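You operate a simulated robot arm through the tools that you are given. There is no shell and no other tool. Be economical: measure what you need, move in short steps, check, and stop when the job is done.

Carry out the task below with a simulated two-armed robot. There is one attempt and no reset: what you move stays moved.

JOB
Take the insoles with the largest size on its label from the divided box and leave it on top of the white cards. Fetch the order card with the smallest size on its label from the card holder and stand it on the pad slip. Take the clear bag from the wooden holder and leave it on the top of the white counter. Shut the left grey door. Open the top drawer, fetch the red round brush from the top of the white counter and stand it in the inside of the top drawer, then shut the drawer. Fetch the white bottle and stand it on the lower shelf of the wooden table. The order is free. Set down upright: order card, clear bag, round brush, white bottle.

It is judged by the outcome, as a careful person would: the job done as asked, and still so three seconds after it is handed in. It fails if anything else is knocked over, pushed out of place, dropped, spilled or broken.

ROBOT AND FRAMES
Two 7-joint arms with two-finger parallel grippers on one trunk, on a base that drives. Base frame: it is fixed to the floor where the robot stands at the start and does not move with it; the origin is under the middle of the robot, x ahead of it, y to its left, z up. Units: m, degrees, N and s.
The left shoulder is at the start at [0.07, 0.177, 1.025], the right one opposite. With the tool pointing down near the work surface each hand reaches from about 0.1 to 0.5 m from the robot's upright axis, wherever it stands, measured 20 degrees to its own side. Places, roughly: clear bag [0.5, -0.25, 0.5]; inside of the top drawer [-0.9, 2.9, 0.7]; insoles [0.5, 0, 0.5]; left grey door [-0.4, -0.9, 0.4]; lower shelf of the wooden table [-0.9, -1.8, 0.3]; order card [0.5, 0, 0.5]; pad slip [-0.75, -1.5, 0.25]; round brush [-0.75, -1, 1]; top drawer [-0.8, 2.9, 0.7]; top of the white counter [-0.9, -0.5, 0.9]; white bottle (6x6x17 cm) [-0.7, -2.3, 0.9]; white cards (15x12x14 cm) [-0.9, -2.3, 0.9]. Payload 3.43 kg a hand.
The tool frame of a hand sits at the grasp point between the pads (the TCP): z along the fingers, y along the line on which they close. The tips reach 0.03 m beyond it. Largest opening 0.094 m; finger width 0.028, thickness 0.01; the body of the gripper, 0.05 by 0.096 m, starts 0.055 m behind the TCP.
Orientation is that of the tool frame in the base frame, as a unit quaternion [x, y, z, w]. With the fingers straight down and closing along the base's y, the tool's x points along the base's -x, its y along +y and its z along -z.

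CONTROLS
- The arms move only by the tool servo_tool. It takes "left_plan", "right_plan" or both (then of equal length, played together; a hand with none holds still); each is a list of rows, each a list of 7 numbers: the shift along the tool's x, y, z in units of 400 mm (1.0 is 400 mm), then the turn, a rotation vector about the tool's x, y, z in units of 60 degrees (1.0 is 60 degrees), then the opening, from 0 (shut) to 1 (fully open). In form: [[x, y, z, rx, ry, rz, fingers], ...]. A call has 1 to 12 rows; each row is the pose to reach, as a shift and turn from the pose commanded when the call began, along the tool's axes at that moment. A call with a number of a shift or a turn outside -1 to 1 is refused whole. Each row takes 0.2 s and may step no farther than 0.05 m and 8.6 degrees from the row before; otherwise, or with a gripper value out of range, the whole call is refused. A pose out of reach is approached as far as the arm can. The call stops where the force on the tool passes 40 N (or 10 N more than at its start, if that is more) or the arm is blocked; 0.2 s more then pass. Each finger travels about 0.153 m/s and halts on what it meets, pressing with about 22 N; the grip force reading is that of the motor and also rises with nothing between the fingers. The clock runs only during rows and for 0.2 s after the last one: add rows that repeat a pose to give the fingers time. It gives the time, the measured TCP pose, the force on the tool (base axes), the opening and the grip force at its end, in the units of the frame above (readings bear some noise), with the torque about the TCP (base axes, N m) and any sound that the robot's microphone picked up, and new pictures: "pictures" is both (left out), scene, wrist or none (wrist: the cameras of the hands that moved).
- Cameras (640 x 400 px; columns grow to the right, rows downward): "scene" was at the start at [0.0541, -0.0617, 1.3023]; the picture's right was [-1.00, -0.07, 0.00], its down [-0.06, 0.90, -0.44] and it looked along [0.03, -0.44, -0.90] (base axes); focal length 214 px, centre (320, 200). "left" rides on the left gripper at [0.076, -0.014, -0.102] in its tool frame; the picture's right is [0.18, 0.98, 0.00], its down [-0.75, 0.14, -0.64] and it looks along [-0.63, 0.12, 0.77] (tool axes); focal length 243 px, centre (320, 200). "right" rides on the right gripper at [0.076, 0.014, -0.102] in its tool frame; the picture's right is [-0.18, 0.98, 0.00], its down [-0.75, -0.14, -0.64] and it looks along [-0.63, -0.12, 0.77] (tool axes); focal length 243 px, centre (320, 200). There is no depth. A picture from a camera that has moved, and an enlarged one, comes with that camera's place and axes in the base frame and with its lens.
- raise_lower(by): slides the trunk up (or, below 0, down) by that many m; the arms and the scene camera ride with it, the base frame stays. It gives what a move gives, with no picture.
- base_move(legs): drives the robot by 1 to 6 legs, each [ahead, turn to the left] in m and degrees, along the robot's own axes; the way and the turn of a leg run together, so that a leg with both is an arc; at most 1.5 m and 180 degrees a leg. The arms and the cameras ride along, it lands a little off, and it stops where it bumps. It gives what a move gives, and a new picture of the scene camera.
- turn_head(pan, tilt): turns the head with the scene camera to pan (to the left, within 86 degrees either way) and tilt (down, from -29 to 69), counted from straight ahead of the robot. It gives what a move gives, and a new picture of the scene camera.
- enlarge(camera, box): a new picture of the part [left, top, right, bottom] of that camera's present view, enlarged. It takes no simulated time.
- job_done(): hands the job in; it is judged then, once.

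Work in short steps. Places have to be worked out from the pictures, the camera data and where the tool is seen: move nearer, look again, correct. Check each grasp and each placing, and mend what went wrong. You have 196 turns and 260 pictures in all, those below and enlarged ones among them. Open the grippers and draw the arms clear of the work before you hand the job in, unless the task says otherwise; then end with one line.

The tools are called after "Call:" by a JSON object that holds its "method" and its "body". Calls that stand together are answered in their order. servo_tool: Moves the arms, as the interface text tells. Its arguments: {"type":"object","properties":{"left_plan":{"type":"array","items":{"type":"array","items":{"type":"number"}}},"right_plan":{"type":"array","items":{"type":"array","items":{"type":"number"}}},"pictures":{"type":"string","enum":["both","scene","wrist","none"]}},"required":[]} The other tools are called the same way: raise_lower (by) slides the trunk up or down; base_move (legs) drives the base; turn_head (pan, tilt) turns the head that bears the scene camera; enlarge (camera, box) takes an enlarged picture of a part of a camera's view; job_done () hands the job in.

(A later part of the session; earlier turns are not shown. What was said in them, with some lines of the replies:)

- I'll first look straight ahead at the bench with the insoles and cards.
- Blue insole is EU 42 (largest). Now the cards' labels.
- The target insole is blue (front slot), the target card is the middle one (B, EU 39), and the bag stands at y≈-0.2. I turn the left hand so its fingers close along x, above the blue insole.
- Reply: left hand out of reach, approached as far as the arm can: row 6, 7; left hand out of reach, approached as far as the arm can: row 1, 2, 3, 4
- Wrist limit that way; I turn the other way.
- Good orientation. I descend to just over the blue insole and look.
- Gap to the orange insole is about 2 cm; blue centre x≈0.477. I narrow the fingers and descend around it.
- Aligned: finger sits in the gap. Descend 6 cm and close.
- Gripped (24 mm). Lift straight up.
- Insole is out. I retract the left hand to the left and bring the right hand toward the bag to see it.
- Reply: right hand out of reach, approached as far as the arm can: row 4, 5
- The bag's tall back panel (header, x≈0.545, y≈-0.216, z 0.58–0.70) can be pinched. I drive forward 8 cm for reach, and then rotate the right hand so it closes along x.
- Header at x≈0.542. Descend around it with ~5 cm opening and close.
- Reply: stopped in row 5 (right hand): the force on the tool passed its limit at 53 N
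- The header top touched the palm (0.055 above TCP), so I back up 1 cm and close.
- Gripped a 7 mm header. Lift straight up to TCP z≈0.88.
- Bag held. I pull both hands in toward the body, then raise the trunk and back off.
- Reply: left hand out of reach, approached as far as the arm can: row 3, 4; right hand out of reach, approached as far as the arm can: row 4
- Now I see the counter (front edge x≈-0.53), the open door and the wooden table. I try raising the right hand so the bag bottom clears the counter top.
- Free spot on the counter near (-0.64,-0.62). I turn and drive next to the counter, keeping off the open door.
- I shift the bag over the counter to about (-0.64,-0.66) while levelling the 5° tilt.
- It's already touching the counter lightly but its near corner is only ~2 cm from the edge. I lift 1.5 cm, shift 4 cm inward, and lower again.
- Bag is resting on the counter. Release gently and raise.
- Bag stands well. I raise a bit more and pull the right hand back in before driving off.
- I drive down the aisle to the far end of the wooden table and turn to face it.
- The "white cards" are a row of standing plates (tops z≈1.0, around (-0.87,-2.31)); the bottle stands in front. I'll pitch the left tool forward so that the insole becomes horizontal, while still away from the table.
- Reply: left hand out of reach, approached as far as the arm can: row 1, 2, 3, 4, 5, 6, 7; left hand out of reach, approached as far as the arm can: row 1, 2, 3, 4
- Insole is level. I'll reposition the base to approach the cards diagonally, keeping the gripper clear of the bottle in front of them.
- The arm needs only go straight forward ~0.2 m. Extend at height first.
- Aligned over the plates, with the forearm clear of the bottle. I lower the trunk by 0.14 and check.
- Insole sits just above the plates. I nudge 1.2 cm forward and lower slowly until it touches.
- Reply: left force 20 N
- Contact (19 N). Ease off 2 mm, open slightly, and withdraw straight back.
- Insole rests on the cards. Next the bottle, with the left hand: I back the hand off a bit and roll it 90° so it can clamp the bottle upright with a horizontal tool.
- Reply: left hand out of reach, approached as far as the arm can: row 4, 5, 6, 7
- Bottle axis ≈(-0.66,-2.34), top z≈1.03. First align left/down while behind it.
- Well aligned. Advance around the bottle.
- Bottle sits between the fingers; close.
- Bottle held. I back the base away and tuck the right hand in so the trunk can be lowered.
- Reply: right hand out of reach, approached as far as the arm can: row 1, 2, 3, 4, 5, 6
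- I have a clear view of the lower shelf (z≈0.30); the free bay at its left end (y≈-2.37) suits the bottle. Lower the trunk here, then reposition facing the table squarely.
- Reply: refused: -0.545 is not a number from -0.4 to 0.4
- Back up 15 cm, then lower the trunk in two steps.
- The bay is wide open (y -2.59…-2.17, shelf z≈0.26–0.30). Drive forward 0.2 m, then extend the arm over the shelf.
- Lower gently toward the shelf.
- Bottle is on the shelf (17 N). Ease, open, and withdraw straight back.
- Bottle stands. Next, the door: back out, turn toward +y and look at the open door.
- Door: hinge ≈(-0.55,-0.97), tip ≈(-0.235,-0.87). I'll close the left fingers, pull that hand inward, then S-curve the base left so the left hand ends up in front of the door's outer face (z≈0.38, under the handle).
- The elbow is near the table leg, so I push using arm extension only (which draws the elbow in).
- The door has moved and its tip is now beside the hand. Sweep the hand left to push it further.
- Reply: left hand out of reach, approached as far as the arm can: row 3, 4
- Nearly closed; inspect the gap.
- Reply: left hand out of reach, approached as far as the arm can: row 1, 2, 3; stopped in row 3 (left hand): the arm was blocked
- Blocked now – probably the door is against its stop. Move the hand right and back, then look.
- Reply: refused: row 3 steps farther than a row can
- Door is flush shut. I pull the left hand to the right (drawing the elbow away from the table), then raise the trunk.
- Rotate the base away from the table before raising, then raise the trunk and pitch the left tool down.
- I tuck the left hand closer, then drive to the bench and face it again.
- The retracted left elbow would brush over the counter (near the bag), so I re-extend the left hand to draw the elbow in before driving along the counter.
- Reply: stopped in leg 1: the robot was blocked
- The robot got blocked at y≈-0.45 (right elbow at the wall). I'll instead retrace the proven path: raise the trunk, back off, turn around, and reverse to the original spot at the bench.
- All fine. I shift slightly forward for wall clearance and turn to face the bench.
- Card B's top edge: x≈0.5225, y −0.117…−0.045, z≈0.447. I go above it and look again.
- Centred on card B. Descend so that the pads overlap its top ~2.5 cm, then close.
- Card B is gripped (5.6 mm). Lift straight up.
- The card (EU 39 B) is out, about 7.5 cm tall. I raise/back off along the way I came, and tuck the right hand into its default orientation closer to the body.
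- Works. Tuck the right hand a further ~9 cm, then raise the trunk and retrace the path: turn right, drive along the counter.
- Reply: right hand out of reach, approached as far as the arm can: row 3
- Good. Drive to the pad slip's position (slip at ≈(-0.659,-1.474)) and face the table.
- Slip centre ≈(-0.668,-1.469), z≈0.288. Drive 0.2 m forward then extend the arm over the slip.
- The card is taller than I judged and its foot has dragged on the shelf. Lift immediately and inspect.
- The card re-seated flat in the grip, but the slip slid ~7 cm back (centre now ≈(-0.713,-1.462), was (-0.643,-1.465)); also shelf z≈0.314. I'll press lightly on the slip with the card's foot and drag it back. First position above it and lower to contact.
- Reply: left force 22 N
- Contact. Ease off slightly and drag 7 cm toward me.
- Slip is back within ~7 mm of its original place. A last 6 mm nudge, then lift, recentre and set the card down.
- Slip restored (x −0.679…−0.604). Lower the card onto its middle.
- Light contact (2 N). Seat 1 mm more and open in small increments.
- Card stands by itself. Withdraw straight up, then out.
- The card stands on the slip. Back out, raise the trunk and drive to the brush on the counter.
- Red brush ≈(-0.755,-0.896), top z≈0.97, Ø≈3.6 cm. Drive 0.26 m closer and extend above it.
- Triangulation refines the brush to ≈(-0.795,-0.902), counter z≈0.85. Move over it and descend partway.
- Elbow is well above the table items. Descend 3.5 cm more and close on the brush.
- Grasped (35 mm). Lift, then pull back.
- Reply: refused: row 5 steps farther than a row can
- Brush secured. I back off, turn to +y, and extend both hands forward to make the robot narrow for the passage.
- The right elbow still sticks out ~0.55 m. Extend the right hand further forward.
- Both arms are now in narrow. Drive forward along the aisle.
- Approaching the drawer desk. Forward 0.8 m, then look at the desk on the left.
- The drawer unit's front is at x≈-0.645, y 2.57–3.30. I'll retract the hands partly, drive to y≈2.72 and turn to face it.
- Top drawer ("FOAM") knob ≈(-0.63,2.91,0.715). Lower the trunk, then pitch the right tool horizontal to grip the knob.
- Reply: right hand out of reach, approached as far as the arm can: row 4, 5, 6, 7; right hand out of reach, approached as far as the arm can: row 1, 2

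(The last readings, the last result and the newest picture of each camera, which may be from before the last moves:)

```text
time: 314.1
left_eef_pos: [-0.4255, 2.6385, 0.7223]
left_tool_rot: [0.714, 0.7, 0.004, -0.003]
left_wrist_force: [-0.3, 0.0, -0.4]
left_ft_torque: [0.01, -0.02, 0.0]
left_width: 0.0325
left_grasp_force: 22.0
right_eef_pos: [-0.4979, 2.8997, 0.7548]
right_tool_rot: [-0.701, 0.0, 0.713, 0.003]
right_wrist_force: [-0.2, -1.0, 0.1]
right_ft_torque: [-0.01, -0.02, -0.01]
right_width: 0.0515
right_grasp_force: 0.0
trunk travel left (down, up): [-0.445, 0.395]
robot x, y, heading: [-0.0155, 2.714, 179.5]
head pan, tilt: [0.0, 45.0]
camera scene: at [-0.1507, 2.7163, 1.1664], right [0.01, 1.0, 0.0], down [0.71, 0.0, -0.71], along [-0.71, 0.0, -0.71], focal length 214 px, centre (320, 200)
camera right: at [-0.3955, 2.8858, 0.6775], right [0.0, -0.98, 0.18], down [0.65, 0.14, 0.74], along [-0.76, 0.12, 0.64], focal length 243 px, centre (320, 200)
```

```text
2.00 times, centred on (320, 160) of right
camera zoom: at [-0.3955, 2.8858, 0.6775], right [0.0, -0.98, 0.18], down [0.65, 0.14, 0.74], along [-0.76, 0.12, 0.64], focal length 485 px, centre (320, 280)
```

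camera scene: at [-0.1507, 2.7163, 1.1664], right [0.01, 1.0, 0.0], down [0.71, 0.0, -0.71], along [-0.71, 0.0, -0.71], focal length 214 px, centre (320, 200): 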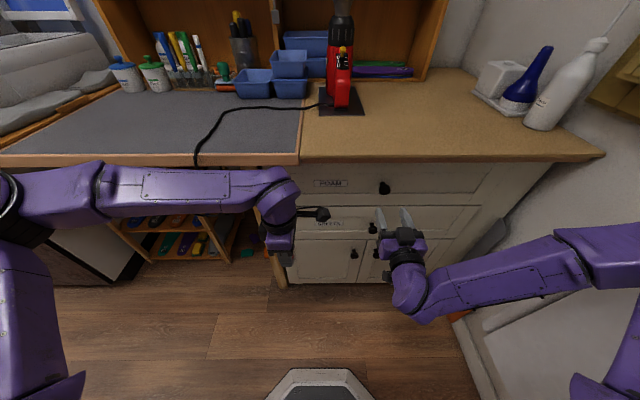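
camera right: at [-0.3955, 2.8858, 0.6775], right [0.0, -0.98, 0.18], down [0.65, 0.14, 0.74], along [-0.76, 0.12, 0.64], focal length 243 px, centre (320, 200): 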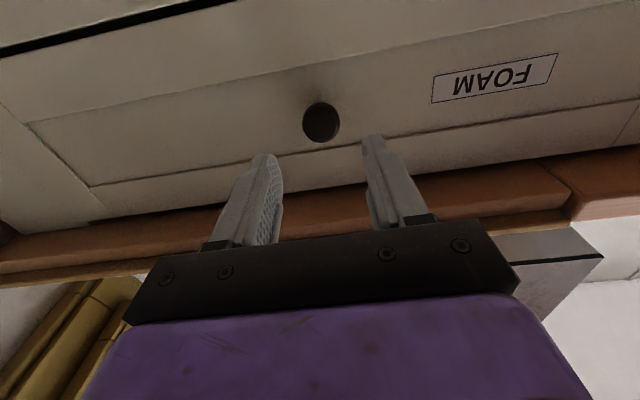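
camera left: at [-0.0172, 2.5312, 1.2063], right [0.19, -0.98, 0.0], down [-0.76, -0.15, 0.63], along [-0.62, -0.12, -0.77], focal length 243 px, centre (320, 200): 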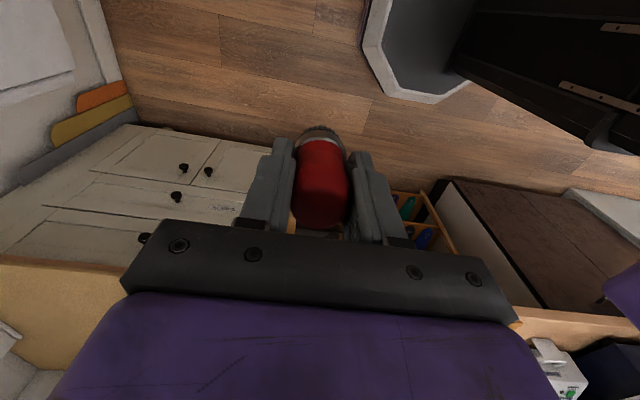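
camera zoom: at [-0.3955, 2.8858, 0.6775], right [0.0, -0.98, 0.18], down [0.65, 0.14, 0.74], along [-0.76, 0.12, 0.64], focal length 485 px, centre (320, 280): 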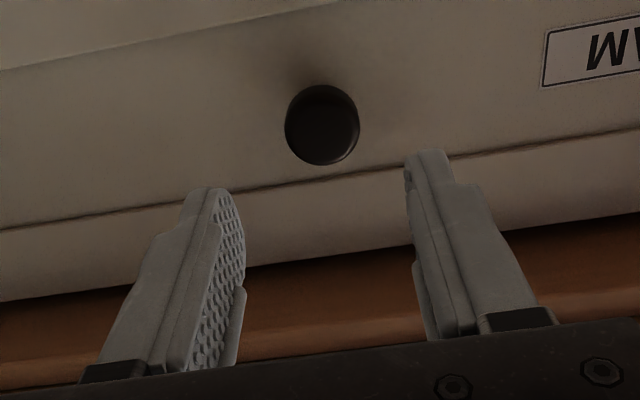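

Aligned laterally; knob ≈(-0.60,2.90,0.763). Raise 8 mm, advance 9 cm and close.

Call:
{"method": "servo_tool", "body": {"right_plan": [[-0.02, 0, 0.06, 0, 0, 0, 0.55], [-0.02, 0, 0.12, 0, 0, 0, 0.55], [-0.02, 0, 0.18, 0, 0, 0, 0.55], [-0.02, 0, 0.225, 0, 0, 0, 0.55], [-0.02, 0, 0.225, 0, 0, 0, 0.0], [-0.02, 0, 0.225, 0, 0, 0, 0.0], [-0.02, 0, 0.225, 0, 0, 0, 0.0]], "pictures": "both"}}

```text
time: 315.7
left_eef_pos: [-0.4265, 2.6392, 0.7223]
left_tool_rot: [0.714, 0.7, 0.005, -0.003]
left_wrist_force: [0.1, -0.3, -1.3]
left_ft_torque: [0.0, -0.01, 0.0]
left_width: 0.0329
left_grasp_force: 22.4
right_eef_pos: [-0.5885, 2.8999, 0.7649]
right_tool_rot: [-0.702, 0.0, 0.712, 0.003]
right_wrist_force: [0.3, 5.5, 0.4]
right_ft_torque: [0.23, -0.05, -0.2]
right_width: 0.0315
right_grasp_force: 45.1
trunk travel left (down, up): [-0.445, 0.395]
robot x, y, heading: [-0.0197, 2.7186, 179.7]
head pan, tilt: [0.0, 45.0]
camera scene: at [-0.1511, 2.7168, 1.1664], right [0.01, 1.0, 0.0], down [0.71, 0.0, -0.71], along [-0.71, 0.0, -0.71], focal length 214 px, centre (320, 200)
camera right: at [-0.4859, 2.8857, 0.6871], right [0.0, -0.98, 0.18], down [0.65, 0.14, 0.74], along [-0.76, 0.12, 0.64], focal length 243 px, centre (320, 200)
```

scene: 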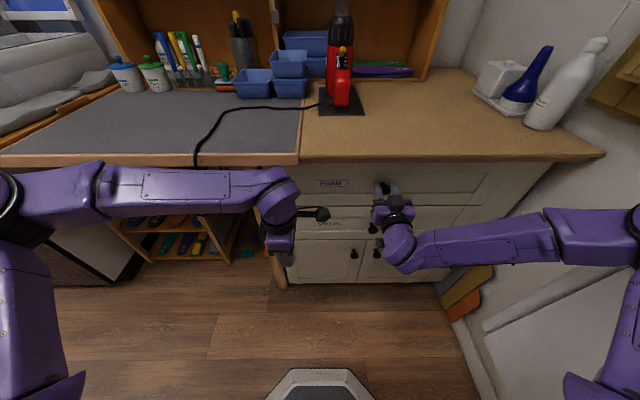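
right: 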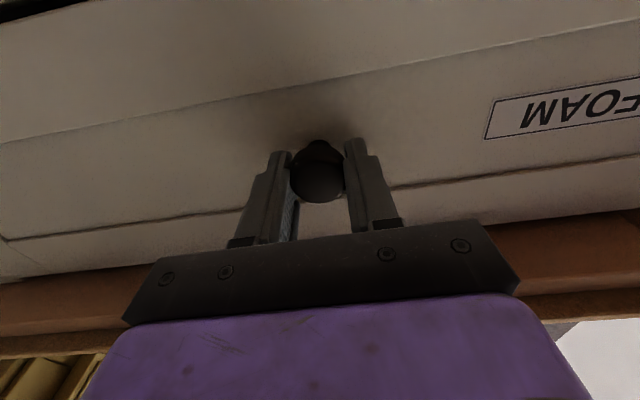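

Knob gripped. Pull the drawer open by backing the base 0.24 m.

Call:
{"method": "base_move", "body": {"legs": [[-0.24, 0]]}}

```text
time: 317.5
left_eef_pos: [-0.1857, 2.6391, 0.7231]
left_tool_rot: [0.714, 0.7, 0.003, -0.002]
left_wrist_force: [0.3, 0.3, -0.8]
left_ft_torque: [0.03, 0.01, 0.01]
left_width: 0.0327
left_grasp_force: 22.2
right_eef_pos: [-0.3486, 2.9012, 0.7645]
right_tool_rot: [-0.701, 0.001, 0.713, 0.001]
right_wrist_force: [-1.6, 26.6, 5.0]
right_ft_torque: [0.11, -0.33, -0.67]
right_width: 0.0314
right_grasp_force: 44.7
trunk travel left (down, up): [-0.445, 0.395]
robot x, y, heading: [0.2222, 2.7141, 179.6]
head pan, tilt: [0.0, 45.0]
camera scene: at [0.0897, 2.7187, 1.1666], right [0.01, 1.0, 0.0], down [0.71, -0.01, -0.71], along [-0.71, 0.0, -0.71], focal length 214 px, centre (320, 200)
```

scene: 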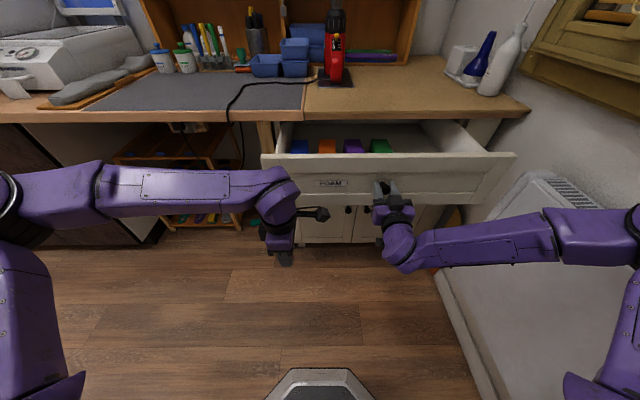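

Drawer is open with a clear front area inside. Release the knob and back the right hand off.

Call:
{"method": "servo_tool", "body": {"right_plan": [[0, 0, 0, 0, 0, 0, 0.6], [0, 0, 0, 0, 0, 0, 0.7], [0, 0, -0.08, 0, 0, 0, 0.7], [0, 0, -0.16, 0, 0, 0, 0.7], [0, -0.1, -0.22, 0, 0, 0, 0.7]], "pictures": "none"}}

Call:
{"method": "raise_lower", "body": {"by": 0.28}}

Call:
{"method": "turn_head", "body": {"pan": 0, "tilt": 50}}

Call:
{"method": "enlarge", "body": {"camera": "scene", "box": [220, 60, 540, 260]}}

```text
time: 318.7
left_eef_pos: [-0.1862, 2.6361, 0.7232]
left_tool_rot: [0.714, 0.7, 0.005, -0.004]
left_wrist_force: [0.1, -0.4, -0.9]
left_ft_torque: [0.0, 0.04, -0.02]
left_width: 0.0325
left_grasp_force: 22.0
right_eef_pos: [-0.2662, 2.936, 0.7607]
right_tool_rot: [-0.701, 0.0, 0.713, 0.003]
right_wrist_force: [1.3, -0.1, -0.1]
right_ft_torque: [0.01, 0.0, 0.01]
right_width: 0.0659
right_grasp_force: 0.2
right hand out of reach, approached as far as the arm can: row 5
trunk travel left (down, up): [-0.445, 0.395]
robot x, y, heading: [0.2163, 2.7167, 179.7]
head pan, tilt: [0.0, 45.0]
```

```text
time: 321.5
left_eef_pos: [-0.1865, 2.6369, 1.0022]
left_tool_rot: [0.713, 0.701, 0.004, -0.003]
left_wrist_force: [-0.5, -0.3, -0.8]
left_ft_torque: [0.01, 0.01, 0.04]
left_width: 0.0326
left_grasp_force: 21.8
right_eef_pos: [-0.2664, 2.9367, 1.0399]
right_tool_rot: [-0.701, 0.0, 0.713, 0.003]
right_wrist_force: [0.0, 0.8, 0.8]
right_ft_torque: [0.0, 0.02, -0.01]
right_width: 0.0659
right_grasp_force: 0.0
trunk travel left (down, up): [-0.725, 0.115]
robot x, y, heading: [0.2188, 2.7088, 179.8]
head pan, tilt: [0.0, 45.0]
```

```text
time: 322.2
left_eef_pos: [-0.1875, 2.6364, 1.0023]
left_tool_rot: [0.714, 0.7, 0.004, -0.004]
left_wrist_force: [0.6, -0.1, 0.1]
left_ft_torque: [0.01, 0.03, 0.01]
left_width: 0.0326
left_grasp_force: 22.0
right_eef_pos: [-0.2669, 2.9361, 1.0393]
right_tool_rot: [-0.701, 0.001, 0.713, 0.004]
right_wrist_force: [0.6, 0.2, -0.5]
right_ft_torque: [0.01, 0.02, 0.02]
right_width: 0.0657
right_grasp_force: 0.1
trunk travel left (down, up): [-0.725, 0.115]
robot x, y, heading: [0.2262, 2.7147, 179.7]
head pan, tilt: [0.0, 50.0]
camera scene: at [0.0931, 2.7148, 1.4395], right [0.01, 1.0, 0.0], down [0.77, 0.0, -0.64], along [-0.64, 0.0, -0.77], focal length 214 px, centre (320, 200)
```

scene: 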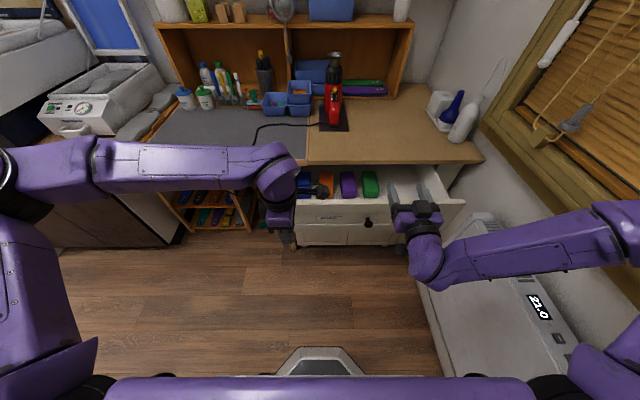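

```text
2.00 times, centred on (380, 160) of scene
camera zoom: at [0.0931, 2.7148, 1.4395], right [0.01, 1.0, 0.0], down [0.77, 0.0, -0.64], along [-0.64, 0.0, -0.77], focal length 429 px, centre (200, 280)
```

zoom: 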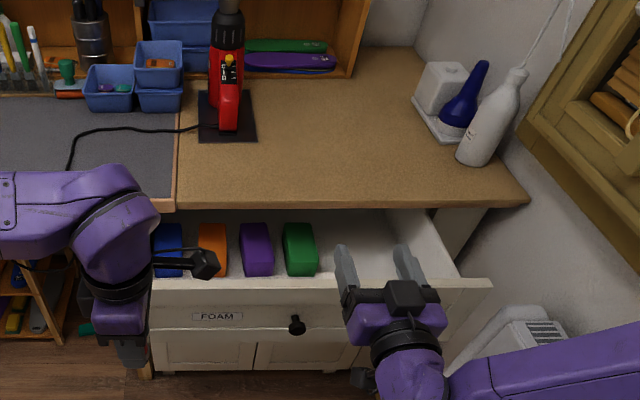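

Inside: four foam blocks at left/back, free space in front and at right. I move a bit closer and look down into the drawer.

Call:
{"method": "base_move", "body": {"legs": [[0.12, 0]]}}

Call:
{"method": "turn_head", "body": {"pan": 0, "tilt": 62}}

Call:
{"method": "enlarge", "body": {"camera": "scene", "box": [240, 40, 480, 220]}}

```text
time: 323.4
left_eef_pos: [-0.3067, 2.6381, 1.0022]
left_tool_rot: [0.714, 0.7, 0.004, -0.004]
left_wrist_force: [-0.5, -0.1, 0.1]
left_ft_torque: [-0.02, -0.01, 0.0]
left_width: 0.0327
left_grasp_force: 22.0
right_eef_pos: [-0.3868, 2.9366, 1.0402]
right_tool_rot: [-0.701, 0.0, 0.713, 0.003]
right_wrist_force: [0.2, -1.0, 0.1]
right_ft_torque: [-0.01, -0.03, -0.01]
right_width: 0.0658
right_grasp_force: 0.0
trunk travel left (down, up): [-0.725, 0.115]
robot x, y, heading: [0.1033, 2.7152, 179.4]
head pan, tilt: [0.0, 50.0]
camera scene: at [-0.027, 2.7154, 1.4396], right [0.0, 1.0, 0.0], down [0.77, 0.0, -0.64], along [-0.64, 0.0, -0.77], focal length 214 px, centre (320, 200)
```

scene: 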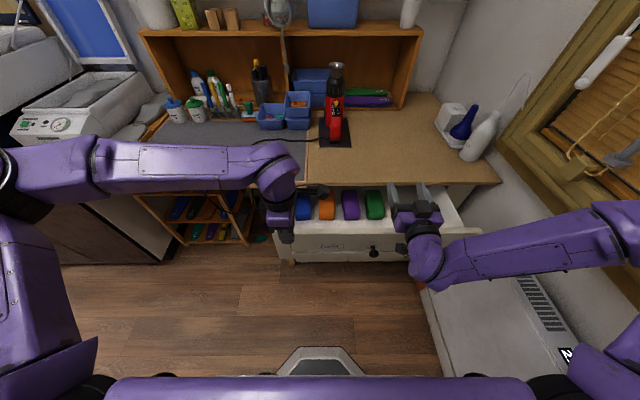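

```text
time: 324.2
left_eef_pos: [-0.3077, 2.6369, 1.002]
left_tool_rot: [0.714, 0.7, 0.004, -0.003]
left_wrist_force: [0.8, 0.4, -1.1]
left_ft_torque: [0.0, 0.0, 0.0]
left_width: 0.0328
left_grasp_force: 22.2
right_eef_pos: [-0.3881, 2.9363, 1.0404]
right_tool_rot: [-0.701, -0.001, 0.713, 0.002]
right_wrist_force: [0.0, -0.2, -0.1]
right_ft_torque: [0.01, 0.01, 0.01]
right_width: 0.0659
right_grasp_force: 0.1
trunk travel left (down, up): [-0.725, 0.115]
robot x, y, heading: [0.1032, 2.7154, 179.7]
head pan, tilt: [0.0, 62.0]
camera scene: at [-0.0158, 2.7153, 1.4246], right [0.0, 1.0, 0.0], down [0.88, 0.0, -0.47], along [-0.47, 0.0, -0.88], focal length 214 px, centre (320, 200)
```

scene: 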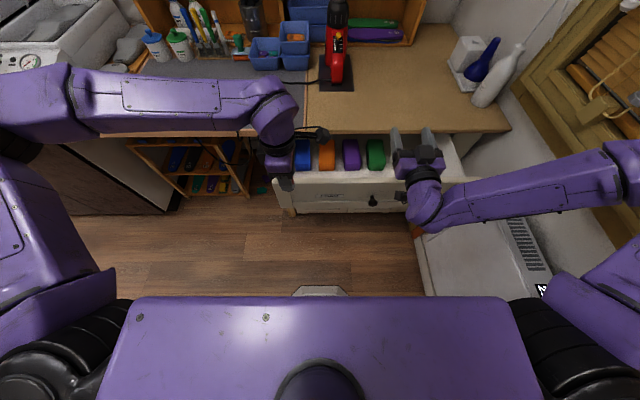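

```text
2.22 times, centred on (360, 130) of scene
camera zoom: at [-0.0158, 2.7153, 1.4246], right [0.0, 1.0, 0.0], down [0.88, 0.0, -0.47], along [-0.47, 0.0, -0.88], focal length 477 px, centre (231, 356)
```

zoom: 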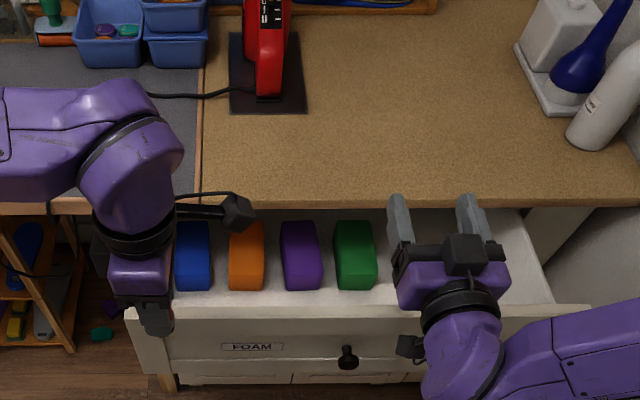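

There's a ~12 cm gap in front of the foam blocks (x −0.54…−0.414). Target for the brush: (-0.483, 2.72). Move closer and position over it.

Call:
{"method": "base_move", "body": {"legs": [[0.1, 0]]}}

Call:
{"method": "servo_tool", "body": {"left_plan": [[0.05, -0.05, 0, 0, 0, 0, 0.1], [0.1, -0.1, 0, 0, 0, 0, 0.1], [0.15, -0.15, 0, 0, 0, 0, 0.1], [0.2, -0.18, 0, 0, 0, 0, 0.1]], "pictures": "both"}}

```text
time: 325.3
left_eef_pos: [-0.4079, 2.6374, 1.0024]
left_tool_rot: [0.714, 0.7, 0.004, -0.003]
left_wrist_force: [0.5, -0.6, 0.2]
left_ft_torque: [0.01, -0.01, 0.0]
left_width: 0.0327
left_grasp_force: 22.6
right_eef_pos: [-0.488, 2.938, 1.0394]
right_tool_rot: [-0.701, 0.0, 0.713, 0.003]
right_wrist_force: [-0.2, -0.5, -0.2]
right_ft_torque: [-0.02, 0.01, 0.02]
right_width: 0.0658
right_grasp_force: 0.0
trunk travel left (down, up): [-0.725, 0.115]
robot x, y, heading: [-0.002, 2.7153, 179.6]
head pan, tilt: [0.0, 62.0]
camera scene: at [-0.1155, 2.7158, 1.4247], right [0.0, 1.0, 0.0], down [0.88, 0.0, -0.47], along [-0.47, 0.0, -0.88], focal length 214 px, centre (320, 200)
```

scene: 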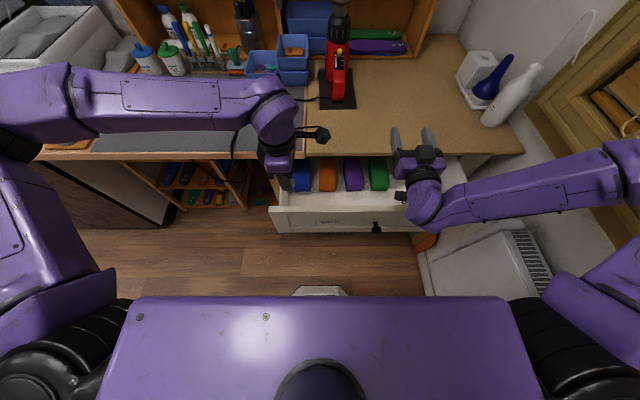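

```text
time: 326.3
left_eef_pos: [-0.4783, 2.7202, 1.0026]
left_tool_rot: [0.714, 0.701, 0.004, -0.002]
left_wrist_force: [0.9, 0.2, -1.2]
left_ft_torque: [0.02, 0.0, 0.02]
left_width: 0.0325
left_grasp_force: 21.8
right_eef_pos: [-0.4898, 2.9394, 1.0395]
right_tool_rot: [-0.702, 0.001, 0.713, 0.003]
right_wrist_force: [-0.9, 0.1, -0.5]
right_ft_torque: [0.02, 0.01, 0.01]
right_width: 0.0659
right_grasp_force: 0.0
trunk travel left (down, up): [-0.725, 0.115]
robot x, y, heading: [0.0019, 2.7163, 179.6]
head pan, tilt: [0.0, 62.0]
camera scene: at [-0.1158, 2.7175, 1.4246], right [0.0, 1.0, 0.0], down [0.88, 0.0, -0.47], along [-0.47, 0.0, -0.88], focal length 214 px, centre (320, 200)
camera left: at [-0.4919, 2.7949, 1.1061], right [0.99, 0.16, 0.0], down [0.13, -0.76, 0.64], along [0.11, -0.63, -0.77], focal length 243 px, centre (320, 200)
```

scene: 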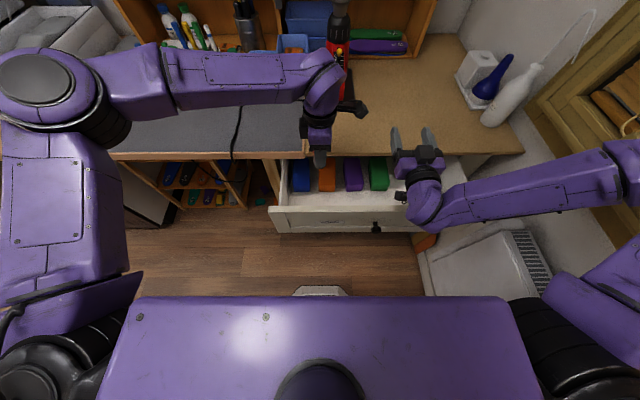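
left: 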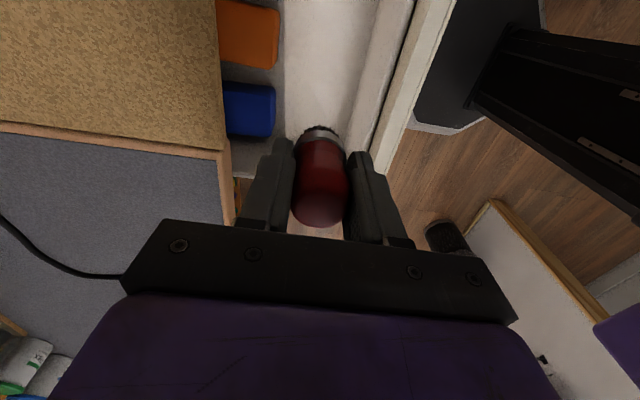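

The left camera shows a clear landing spot between the blocks and the drawer front. Lower to z≈0.81, then look.

Call:
{"method": "servo_tool", "body": {"left_plan": [[0, 0, 0.1, 0, 0, 0, 0.1], [0, 0, 0.2, 0, 0, 0, 0.1], [0, 0, 0.3, 0, 0, 0, 0.1], [0, 0, 0.4, 0, 0, 0, 0.1], [0, 0, 0.48, 0, 0, 0, 0.1]], "pictures": "both"}}

```text
time: 327.5
left_eef_pos: [-0.4778, 2.7211, 0.8091]
left_tool_rot: [0.714, 0.7, 0.004, -0.003]
left_wrist_force: [-0.6, -0.1, 0.3]
left_ft_torque: [-0.04, 0.0, 0.01]
left_width: 0.0327
left_grasp_force: 22.4
right_eef_pos: [-0.488, 2.9366, 1.0396]
right_tool_rot: [-0.702, 0.0, 0.713, 0.003]
right_wrist_force: [0.2, 0.0, -0.6]
right_ft_torque: [-0.02, -0.02, -0.03]
right_width: 0.0659
right_grasp_force: 0.0
trunk travel left (down, up): [-0.725, 0.115]
robot x, y, heading: [-0.0001, 2.7165, 179.5]
head pan, tilt: [0.0, 62.0]
camera scene: at [-0.1161, 2.7159, 1.4247], right [0.0, 1.0, 0.0], down [0.88, 0.0, -0.47], along [-0.47, 0.0, -0.88], focal length 214 px, centre (320, 200)
camera left: at [-0.4919, 2.7953, 0.9128], right [0.99, 0.17, 0.0], down [0.13, -0.76, 0.63], along [0.11, -0.62, -0.77], focal length 243 px, centre (320, 200)
```

scene: 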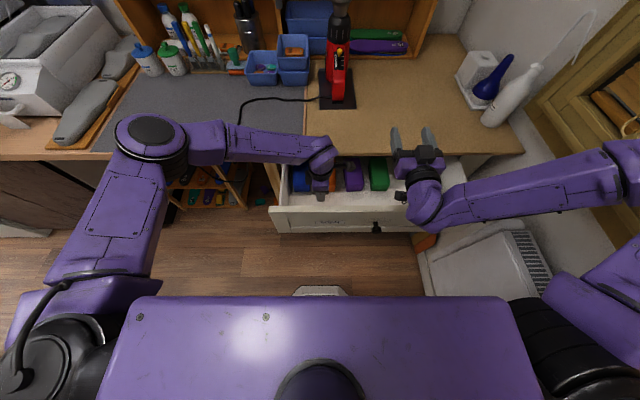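
left: 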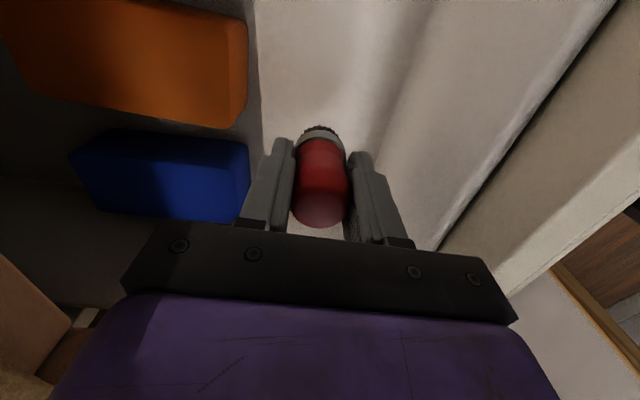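

Call:
{"method": "servo_tool", "body": {"left_plan": [[0, 0.0, 0.03, 0, 0, 0, 0.1], [0, 0.0, 0.05, 0, 0, 0, 0.1], [0, 0.0, 0.07, 0, 0, 0, 0.1], [0, 0.0, 0.085, 0, 0, 0, 0.1]], "pictures": "none"}}

```text
time: 328.5
left_eef_pos: [-0.4769, 2.7211, 0.7754]
left_tool_rot: [0.714, 0.7, 0.004, -0.003]
left_wrist_force: [0.4, 1.6, -0.7]
left_ft_torque: [0.04, 0.03, -0.01]
left_width: 0.0329
left_grasp_force: 22.5
right_eef_pos: [-0.4882, 2.9371, 1.0402]
right_tool_rot: [-0.701, 0.0, 0.713, 0.003]
right_wrist_force: [-0.4, 0.0, 0.5]
right_ft_torque: [-0.02, 0.01, 0.0]
right_width: 0.0661
right_grasp_force: 0.1
trunk travel left (down, up): [-0.725, 0.115]
robot x, y, heading: [0.001, 2.7139, 179.9]
head pan, tilt: [0.0, 62.0]
```

Call:
{"method": "servo_tool", "body": {"left_plan": [[0, 0.0, 0.015, 0, 0, 0, 0.1], [0, 0.0, 0.03, 0, 0, 0, 0.1], [0, 0.0, 0.04, 0, 0, 0, 0.1]], "pictures": "wrist"}}

```text
time: 329.3
left_eef_pos: [-0.4771, 2.7225, 0.7601]
left_tool_rot: [0.714, 0.7, 0.004, -0.003]
left_wrist_force: [0.0, 0.0, -0.7]
left_ft_torque: [-0.02, 0.0, 0.02]
left_width: 0.0328
left_grasp_force: 21.8
right_eef_pos: [-0.4876, 2.9374, 1.0402]
right_tool_rot: [-0.701, -0.001, 0.713, 0.003]
right_wrist_force: [0.5, 0.2, -0.3]
right_ft_torque: [-0.01, 0.0, -0.02]
right_width: 0.0658
right_grasp_force: 0.2
trunk travel left (down, up): [-0.725, 0.115]
robot x, y, heading: [0.0032, 2.7185, 179.6]
head pan, tilt: [0.0, 62.0]
camera left: at [-0.4911, 2.7966, 0.864], right [0.99, 0.17, 0.0], down [0.13, -0.76, 0.63], along [0.11, -0.63, -0.77], focal length 243 px, centre (320, 200)
```

left: 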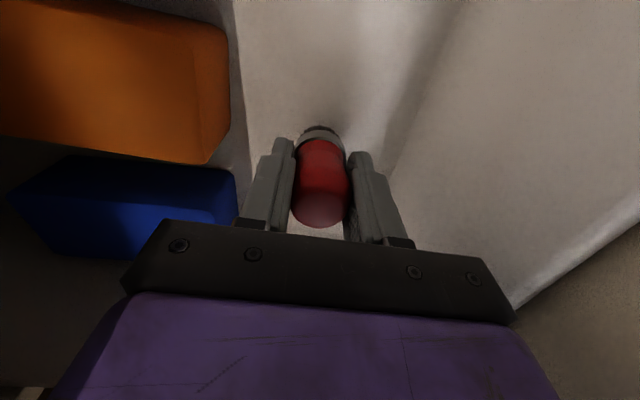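

Call:
{"method": "servo_tool", "body": {"left_plan": [[0, 0.0, 0.0125, 0, 0, 0, 0.1], [0, 0.0, 0.025, 0, 0, 0, 0.1], [0, 0.0, 0.0375, 0, 0, 0, 0.1]], "pictures": "wrist"}}

```text
time: 330.1
left_eef_pos: [-0.4773, 2.7227, 0.7469]
left_tool_rot: [0.713, 0.701, 0.003, -0.004]
left_wrist_force: [-0.4, -2.0, 13.4]
left_ft_torque: [0.03, 0.15, -0.04]
left_width: 0.0327
left_grasp_force: 22.0
right_eef_pos: [-0.4869, 2.9365, 1.0409]
right_tool_rot: [-0.702, 0.0, 0.713, 0.003]
right_wrist_force: [-0.9, -0.1, -0.4]
right_ft_torque: [0.01, 0.0, 0.0]
right_width: 0.0658
right_grasp_force: 0.0
trunk travel left (down, up): [-0.725, 0.115]
robot x, y, heading: [-0.0033, 2.7166, 179.8]
head pan, tilt: [0.0, 62.0]
camera left: at [-0.4907, 2.7967, 0.8512], right [0.99, 0.17, 0.0], down [0.13, -0.76, 0.63], along [0.11, -0.62, -0.77], focal length 243 px, centre (320, 200)
```

left: 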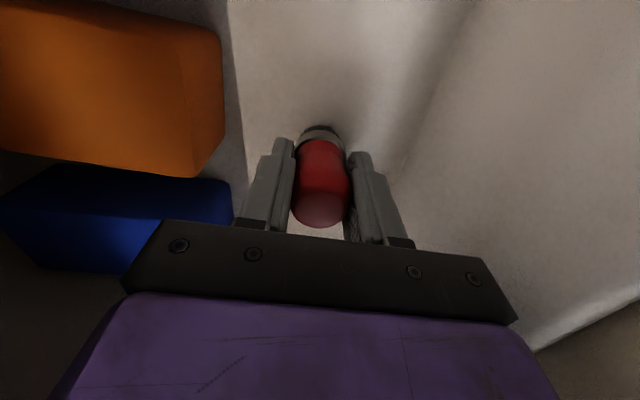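

Contact with the drawer floor (13 N). Ease slightly, open a little, and rise.

Call:
{"method": "servo_tool", "body": {"left_plan": [[0, 0.0, -0.005, 0, 0, 0, 0.1], [0, 0.0, -0.005, 0, 0, 0, 0.45], [0, 0.0, -0.005, 0, 0, 0, 0.58], [0, 0.0, -0.005, 0, 0, 0, 0.58], [0, 0.0, -0.05, 0, 0, 0, 0.58], [0, 0.0, -0.12, 0, 0, 0, 0.58], [0, 0.0, -0.2, 0, 0, 0, 0.58], [0, 0.0, -0.3, 0, 0, 0, 0.58], [0, 0.0, -0.4, 0, 0, 0, 0.58]], "pictures": "both"}}

```text
time: 332.1
left_eef_pos: [-0.4764, 2.7199, 0.9052]
left_tool_rot: [0.714, 0.7, 0.005, -0.003]
left_wrist_force: [0.3, -0.5, -0.1]
left_ft_torque: [0.02, 0.06, 0.0]
left_width: 0.0544
left_grasp_force: 0.2
right_eef_pos: [-0.4882, 2.9372, 1.04]
right_tool_rot: [-0.701, 0.0, 0.713, 0.003]
right_wrist_force: [0.1, -0.3, 0.4]
right_ft_torque: [-0.02, 0.0, -0.05]
right_width: 0.0661
right_grasp_force: 0.0
trunk travel left (down, up): [-0.725, 0.115]
robot x, y, heading: [-0.0021, 2.7116, 179.8]
head pan, tilt: [0.0, 62.0]
camera scene: at [-0.1147, 2.7159, 1.4247], right [0.0, 1.0, 0.0], down [0.88, 0.0, -0.47], along [-0.47, 0.0, -0.88], focal length 214 px, centre (320, 200)
camera left: at [-0.4903, 2.7948, 1.0088], right [0.99, 0.17, 0.0], down [0.13, -0.76, 0.63], along [0.11, -0.62, -0.77], focal length 243 px, centre (320, 200)
```

scene: 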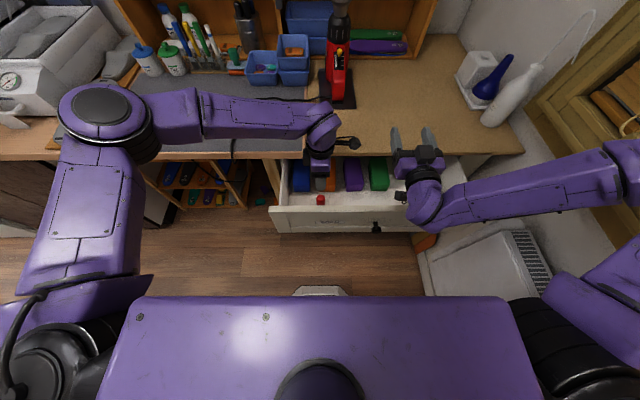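
left: 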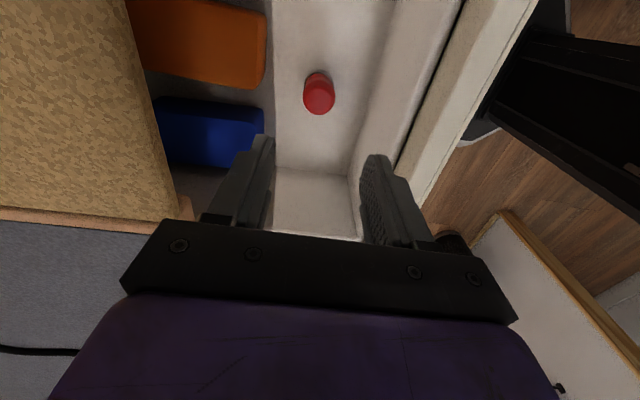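

Brush stands upright in the drawer. Retract the left hand, back up, lower the trunk and prepare to push the drawer shut with the right hand.

Call:
{"method": "servo_tool", "body": {"left_plan": [[0, 0, -0.1, 0, 0, 0, 0.5], [-0.05, 0.1, -0.1, 0, 0, 0, 0.3], [-0.1, 0.18, -0.1, 0, 0, 0, 0.1]], "right_plan": [[0, 0, 0, 0, 0, 0, 0.3], [0, 0, 0, 0, 0, 0, 0], [0, 0, 0, 0, 0, 0, 0]], "pictures": "none"}}

Call:
{"method": "base_move", "body": {"legs": [[-0.25, 0]]}}

Call:
{"method": "raise_lower", "body": {"by": -0.29}}

Call:
{"method": "turn_head", "body": {"pan": 0, "tilt": 45}}

```text
time: 332.9
left_eef_pos: [-0.4049, 2.677, 0.9456]
left_tool_rot: [0.713, 0.701, 0.004, -0.004]
left_wrist_force: [0.1, -0.2, 0.3]
left_ft_torque: [-0.02, -0.01, -0.02]
left_width: 0.0094
left_grasp_force: 0.0
right_eef_pos: [-0.4868, 2.9352, 1.0402]
right_tool_rot: [-0.701, -0.001, 0.714, 0.003]
right_wrist_force: [-0.1, -0.3, 0.1]
right_ft_torque: [-0.02, 0.01, 0.01]
right_width: 0.0001
right_grasp_force: 21.9
trunk travel left (down, up): [-0.725, 0.115]
robot x, y, heading: [-0.0023, 2.7144, 179.9]
head pan, tilt: [0.0, 62.0]
```

```text
time: 334.8
left_eef_pos: [-0.1587, 2.6788, 0.9457]
left_tool_rot: [0.715, 0.699, 0.005, -0.003]
left_wrist_force: [0.1, 0.0, -1.1]
left_ft_torque: [0.02, 0.02, -0.02]
left_width: 0.0089
left_grasp_force: 0.0
right_eef_pos: [-0.2387, 2.9383, 1.0398]
right_tool_rot: [-0.702, 0.001, 0.712, 0.004]
right_wrist_force: [0.1, -0.1, 0.7]
right_ft_torque: [-0.01, 0.0, -0.06]
right_width: 0.0001
right_grasp_force: 22.1
trunk travel left (down, up): [-0.725, 0.115]
robot x, y, heading: [0.247, 2.7154, 179.5]
head pan, tilt: [0.0, 62.0]
camera scene: at [0.1327, 2.7147, 1.4246], right [0.01, 1.0, 0.0], down [0.88, -0.01, -0.47], along [-0.47, 0.0, -0.88], focal length 214 px, centre (320, 200)
```

scene: 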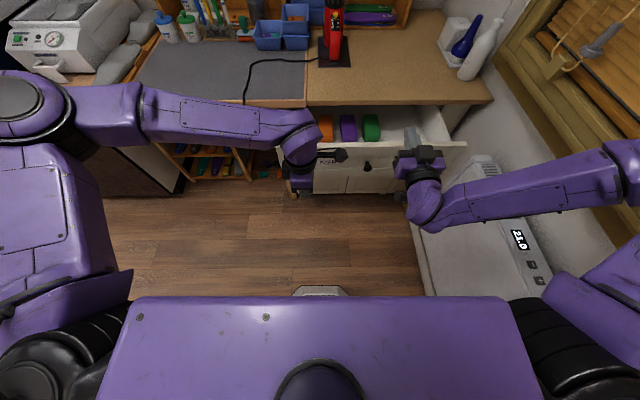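

```text
time: 337.7
left_eef_pos: [-0.1585, 2.6783, 0.6554]
left_tool_rot: [0.715, 0.699, 0.004, -0.003]
left_wrist_force: [-0.3, -0.1, -0.4]
left_ft_torque: [0.03, 0.03, 0.0]
left_width: 0.0096
left_grasp_force: 0.1
right_eef_pos: [-0.2374, 2.9374, 0.7496]
right_tool_rot: [-0.701, 0.002, 0.713, 0.005]
right_wrist_force: [-0.9, 0.6, 0.2]
right_ft_torque: [-0.04, 0.01, 0.02]
right_width: 0.0
right_grasp_force: 21.5
trunk travel left (down, up): [-0.435, 0.405]
robot x, y, heading: [0.2499, 2.7112, 179.5]
head pan, tilt: [0.0, 62.0]
```

```text
time: 338.5
left_eef_pos: [-0.1587, 2.6785, 0.6546]
left_tool_rot: [0.715, 0.699, 0.004, -0.003]
left_wrist_force: [-0.3, 1.0, 0.8]
left_ft_torque: [0.0, 0.0, -0.01]
left_width: 0.0091
left_grasp_force: 0.0
right_eef_pos: [-0.2383, 2.9373, 0.7504]
right_tool_rot: [-0.701, 0.002, 0.713, 0.005]
right_wrist_force: [-0.1, -0.2, 1.3]
right_ft_torque: [0.03, 0.01, -0.01]
right_width: 0.0002
right_grasp_force: 21.2
trunk travel left (down, up): [-0.435, 0.405]
robot x, y, heading: [0.2463, 2.7141, 179.8]
head pan, tilt: [0.0, 45.0]
camera scene: at [0.1163, 2.7147, 1.1564], right [0.01, 1.0, 0.0], down [0.71, -0.01, -0.71], along [-0.71, 0.01, -0.71], focal length 214 px, centre (320, 200)
```

scene: 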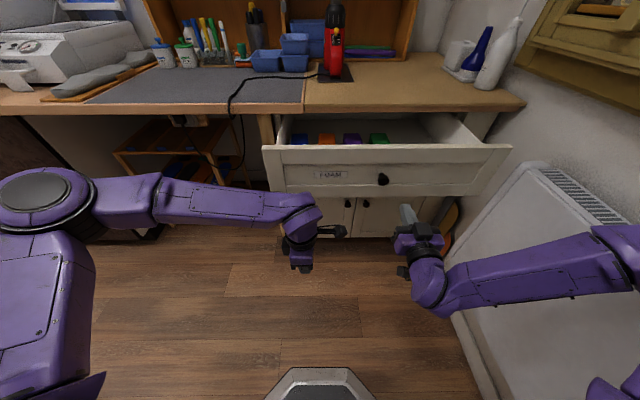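

Extend the right fist toward the panel just right of the knob, then drive forward gently to shut the drawer.

Call:
{"method": "servo_tool", "body": {"right_plan": [[0, -0.02, 0.08, 0, 0, 0, 0], [0, -0.02, 0.16, 0, 0, 0, 0], [0, -0.02, 0.24, 0, 0, 0, 0]], "pictures": "scene"}}

Call:
{"method": "base_move", "body": {"legs": [[0.06, 0], [0.08, 0], [0.08, 0]]}}

```text
time: 339.3
left_eef_pos: [-0.1583, 2.6778, 0.6547]
left_tool_rot: [0.715, 0.7, 0.004, -0.003]
left_wrist_force: [-0.1, -0.6, 0.9]
left_ft_torque: [0.01, -0.02, 0.03]
left_width: 0.0094
left_grasp_force: 0.0
right_eef_pos: [-0.3354, 2.947, 0.7529]
right_tool_rot: [-0.702, 0.001, 0.712, 0.005]
right_wrist_force: [0.1, 0.0, 0.1]
right_ft_torque: [0.01, 0.01, -0.03]
right_width: 0.0
right_grasp_force: 22.0
trunk travel left (down, up): [-0.435, 0.405]
robot x, y, heading: [0.2495, 2.7144, 179.4]
head pan, tilt: [0.0, 45.0]
camera scene: at [0.1158, 2.7143, 1.1563], right [0.01, 1.0, 0.0], down [0.71, -0.01, -0.71], along [-0.71, 0.01, -0.71], focal length 214 px, centre (320, 200)
```

scene: 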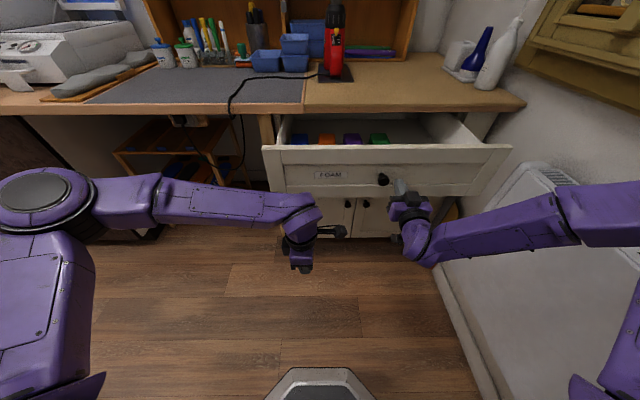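

```text
time: 341.6
left_eef_pos: [-0.3793, 2.6805, 0.6536]
left_tool_rot: [0.715, 0.699, 0.005, -0.003]
left_wrist_force: [0.2, -0.4, 0.3]
left_ft_torque: [-0.04, -0.01, 0.0]
left_width: 0.0093
left_grasp_force: 0.0
right_eef_pos: [-0.5556, 2.9492, 0.7516]
right_tool_rot: [-0.702, 0.002, 0.712, 0.005]
right_wrist_force: [-0.9, -0.6, 0.6]
right_ft_torque: [0.01, 0.01, 0.01]
right_width: 0.0
right_grasp_force: 21.5
trunk travel left (down, up): [-0.435, 0.405]
robot x, y, heading: [0.0272, 2.7153, 179.7]
head pan, tilt: [0.0, 45.0]
camera scene: at [-0.105, 2.7168, 1.1562], right [0.01, 1.0, 0.0], down [0.71, -0.01, -0.71], along [-0.71, 0.01, -0.71], focal length 214 px, centre (320, 200)
```

scene: 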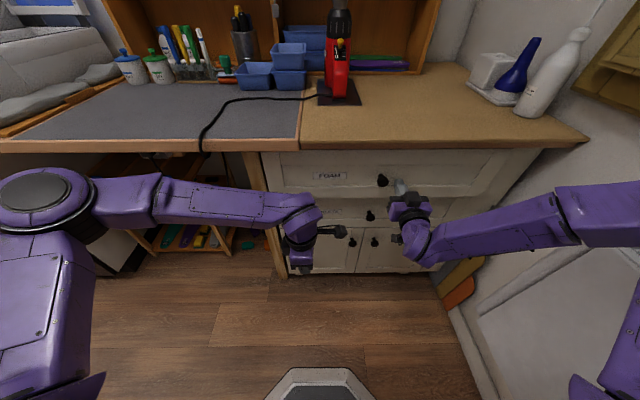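

Nearly shut. Push the rest with the arm in small steps.

Call:
{"method": "servo_tool", "body": {"right_plan": [[0, 0, 0.025, 0, 0, 0, 0], [0, 0, 0.05, 0, 0, 0, 0], [0, 0, 0.075, 0, 0, 0, 0], [0, 0, 0.1, 0, 0, 0, 0], [0, 0, 0.125, 0, 0, 0, 0], [0, 0, 0.15, 0, 0, 0, 0]], "pictures": "scene"}}

Call:
{"method": "enlarge", "body": {"camera": "scene", "box": [240, 120, 560, 290]}}

```text
time: 342.8
left_eef_pos: [-0.3741, 2.6817, 0.6556]
left_tool_rot: [0.717, 0.697, 0.003, -0.005]
left_wrist_force: [-0.7, -0.4, 0.9]
left_ft_torque: [0.0, 0.0, 0.01]
left_width: 0.0093
left_grasp_force: 0.1
right_eef_pos: [-0.5956, 2.9476, 0.7531]
right_tool_rot: [-0.704, 0.002, 0.711, 0.007]
right_wrist_force: [25.2, 2.2, 8.8]
right_ft_torque: [0.04, -0.08, 0.05]
right_width: 0.0
right_grasp_force: 22.1
trunk travel left (down, up): [-0.435, 0.405]
robot x, y, heading: [0.0312, 2.7143, 179.1]
head pan, tilt: [0.0, 45.0]
stopped in row 6 (right hand): the force on the tool passed its limit at 56 N (the readings are from after the stop); the commanded pose is now the measured one
camera scene: at [-0.0972, 2.7172, 1.1574], right [0.01, 1.0, 0.0], down [0.7, -0.01, -0.71], along [-0.71, 0.01, -0.7], focal length 214 px, centre (320, 200)
```

scene: 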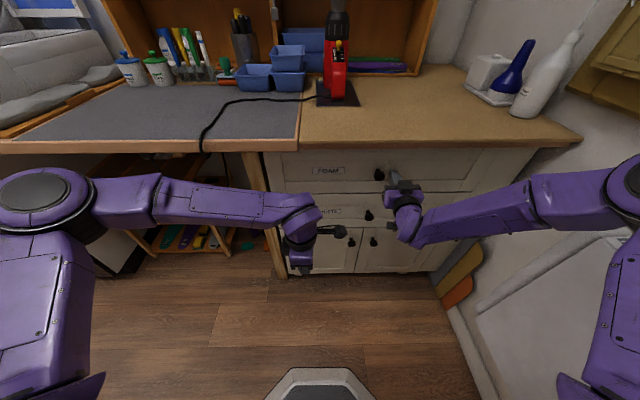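

```text
2.00 times, centred on (400, 205) of scene
camera zoom: at [-0.0972, 2.7172, 1.1574], right [0.01, 1.0, 0.0], down [0.7, -0.01, -0.71], along [-0.71, 0.01, -0.7], focal length 429 px, centre (160, 190)
```

zoom: 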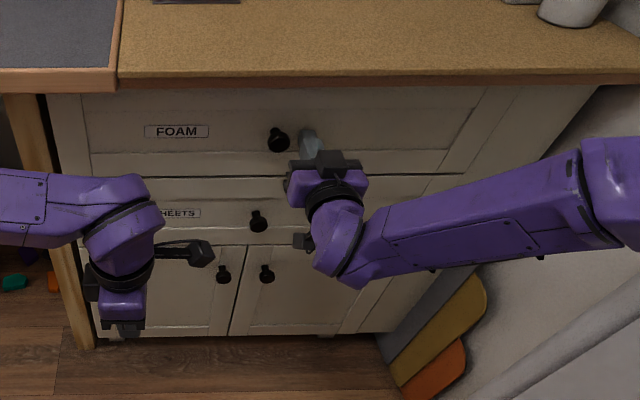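

Drawer is shut firmly and flush. Draw both hands clear and open the grippers.

Call:
{"method": "servo_tool", "body": {"right_plan": [[0, 0, -0.05, 0, 0, 0, 0], [0, 0, -0.12, 0, 0, 0, 0.2], [0, 0, -0.2, 0, 0, 0, 1], [0, 0, -0.2, 0, 0, 0, 1]], "left_plan": [[0, 0, 0, 0, 0, 0, 0.5], [0, 0, 0, 0, 0, 0, 1], [0, 0, 0, 0, 0, 0, 1], [0, 0, 0, 0, 0, 0, 1]], "pictures": "none"}}

Call:
{"method": "base_move", "body": {"legs": [[-0.2, 0]]}}

Call:
{"method": "enlarge", "body": {"camera": "scene", "box": [240, 100, 520, 260]}}

```text
time: 343.8
left_eef_pos: [-0.3778, 2.6822, 0.6557]
left_tool_rot: [0.716, 0.698, 0.005, -0.003]
left_wrist_force: [-0.2, 0.8, 0.1]
left_ft_torque: [0.0, 0.0, -0.01]
left_width: 0.0941
left_grasp_force: 0.1
right_eef_pos: [-0.5181, 2.9475, 0.7493]
right_tool_rot: [-0.706, 0.002, 0.708, 0.007]
right_wrist_force: [0.9, -0.2, -0.1]
right_ft_torque: [-0.01, 0.02, -0.02]
right_width: 0.094
right_grasp_force: 0.1
trunk travel left (down, up): [-0.435, 0.405]
robot x, y, heading: [0.0298, 2.713, 179.2]
head pan, tilt: [0.0, 45.0]
```

```text
time: 345.4
left_eef_pos: [-0.1784, 2.6794, 0.6551]
left_tool_rot: [0.717, 0.698, 0.003, -0.004]
left_wrist_force: [0.4, 0.5, 0.2]
left_ft_torque: [0.01, 0.04, 0.0]
left_width: 0.094
left_grasp_force: 0.0
right_eef_pos: [-0.3192, 2.9438, 0.7502]
right_tool_rot: [-0.706, 0.004, 0.708, 0.008]
right_wrist_force: [-0.2, -0.7, 1.0]
right_ft_torque: [0.01, -0.01, -0.01]
right_width: 0.0942
right_grasp_force: 0.0
trunk travel left (down, up): [-0.435, 0.405]
robot x, y, heading: [0.2261, 2.7132, 179.3]
head pan, tilt: [0.0, 45.0]
camera scene: at [0.0967, 2.7147, 1.1566], right [0.01, 1.0, 0.0], down [0.71, -0.01, -0.71], along [-0.71, 0.01, -0.71], focal length 214 px, centre (320, 200)
```

scene: 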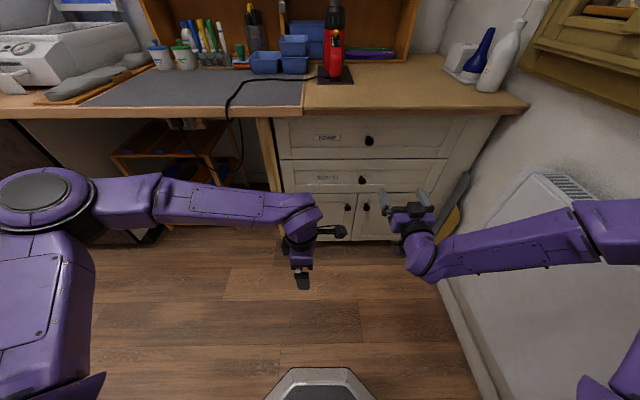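

```text
2.29 times, centred on (380, 180) of scene
camera zoom: at [0.0967, 2.7147, 1.1566], right [0.01, 1.0, 0.0], down [0.71, -0.01, -0.71], along [-0.71, 0.01, -0.71], focal length 490 px, centre (183, 246)
```

zoom: 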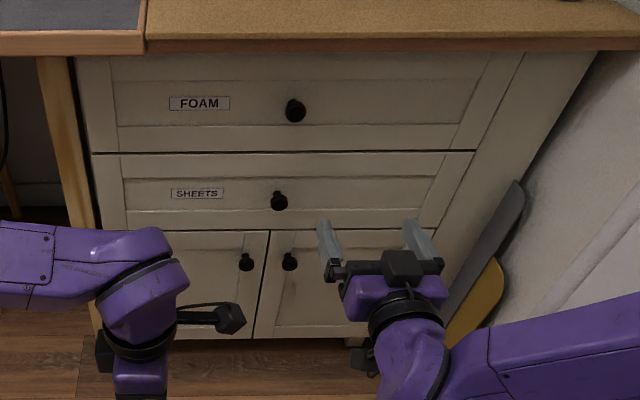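

Drawer is flush. One last look down the aisle at the counter and door.

Call:
{"method": "turn_head", "body": {"pan": 80, "tilt": 15}}

Call:
{"method": "enlarge", "body": {"camera": "scene", "box": [270, 110, 430, 230]}}

```text
time: 346.9
left_eef_pos: [-0.1788, 2.6789, 0.6538]
left_tool_rot: [0.716, 0.698, 0.004, -0.002]
left_wrist_force: [0.6, -0.1, -0.4]
left_ft_torque: [0.02, -0.02, 0.0]
left_width: 0.0939
left_grasp_force: 0.0
right_eef_pos: [-0.32, 2.9436, 0.7485]
right_tool_rot: [-0.706, 0.003, 0.708, 0.006]
right_wrist_force: [-0.2, -0.1, 0.2]
right_ft_torque: [-0.03, -0.03, -0.02]
right_width: 0.094
right_grasp_force: 0.0
trunk travel left (down, up): [-0.435, 0.405]
robot x, y, heading: [0.2269, 2.7116, 178.9]
head pan, tilt: [80.0, 15.0]
camera scene: at [0.1596, 2.622, 1.2032], right [-0.98, 0.19, 0.0], down [0.05, 0.25, -0.97], along [-0.18, -0.95, -0.26], focal length 214 px, centre (320, 200)
```

scene: 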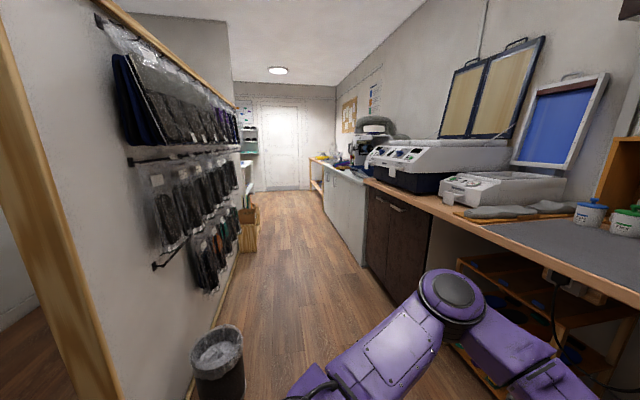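

```text
3.33 times, centred on (350, 170) of scene
camera zoom: at [0.1596, 2.622, 1.2032], right [-0.98, 0.19, 0.0], down [0.05, 0.25, -0.97], along [-0.18, -0.95, -0.26], focal length 715 px, centre (220, 300)
```

zoom: 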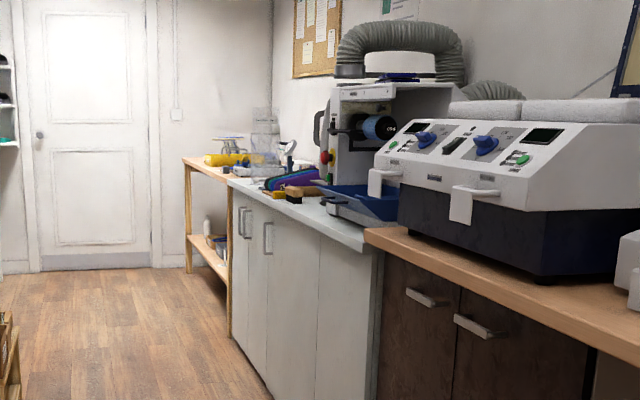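

All in place: the door is shut, the bag stands on the counter, and the bottle stands on the lower shelf. Handing in.

Call:
{"method": "job_done", "body": {}}

```text
The job is handed in.
```

All six parts of the job are done and it has been handed in; the one mishap is that the order card pushed the pad slip back about 7 cm, and I dragged it back to within a few millimetres of its original place.
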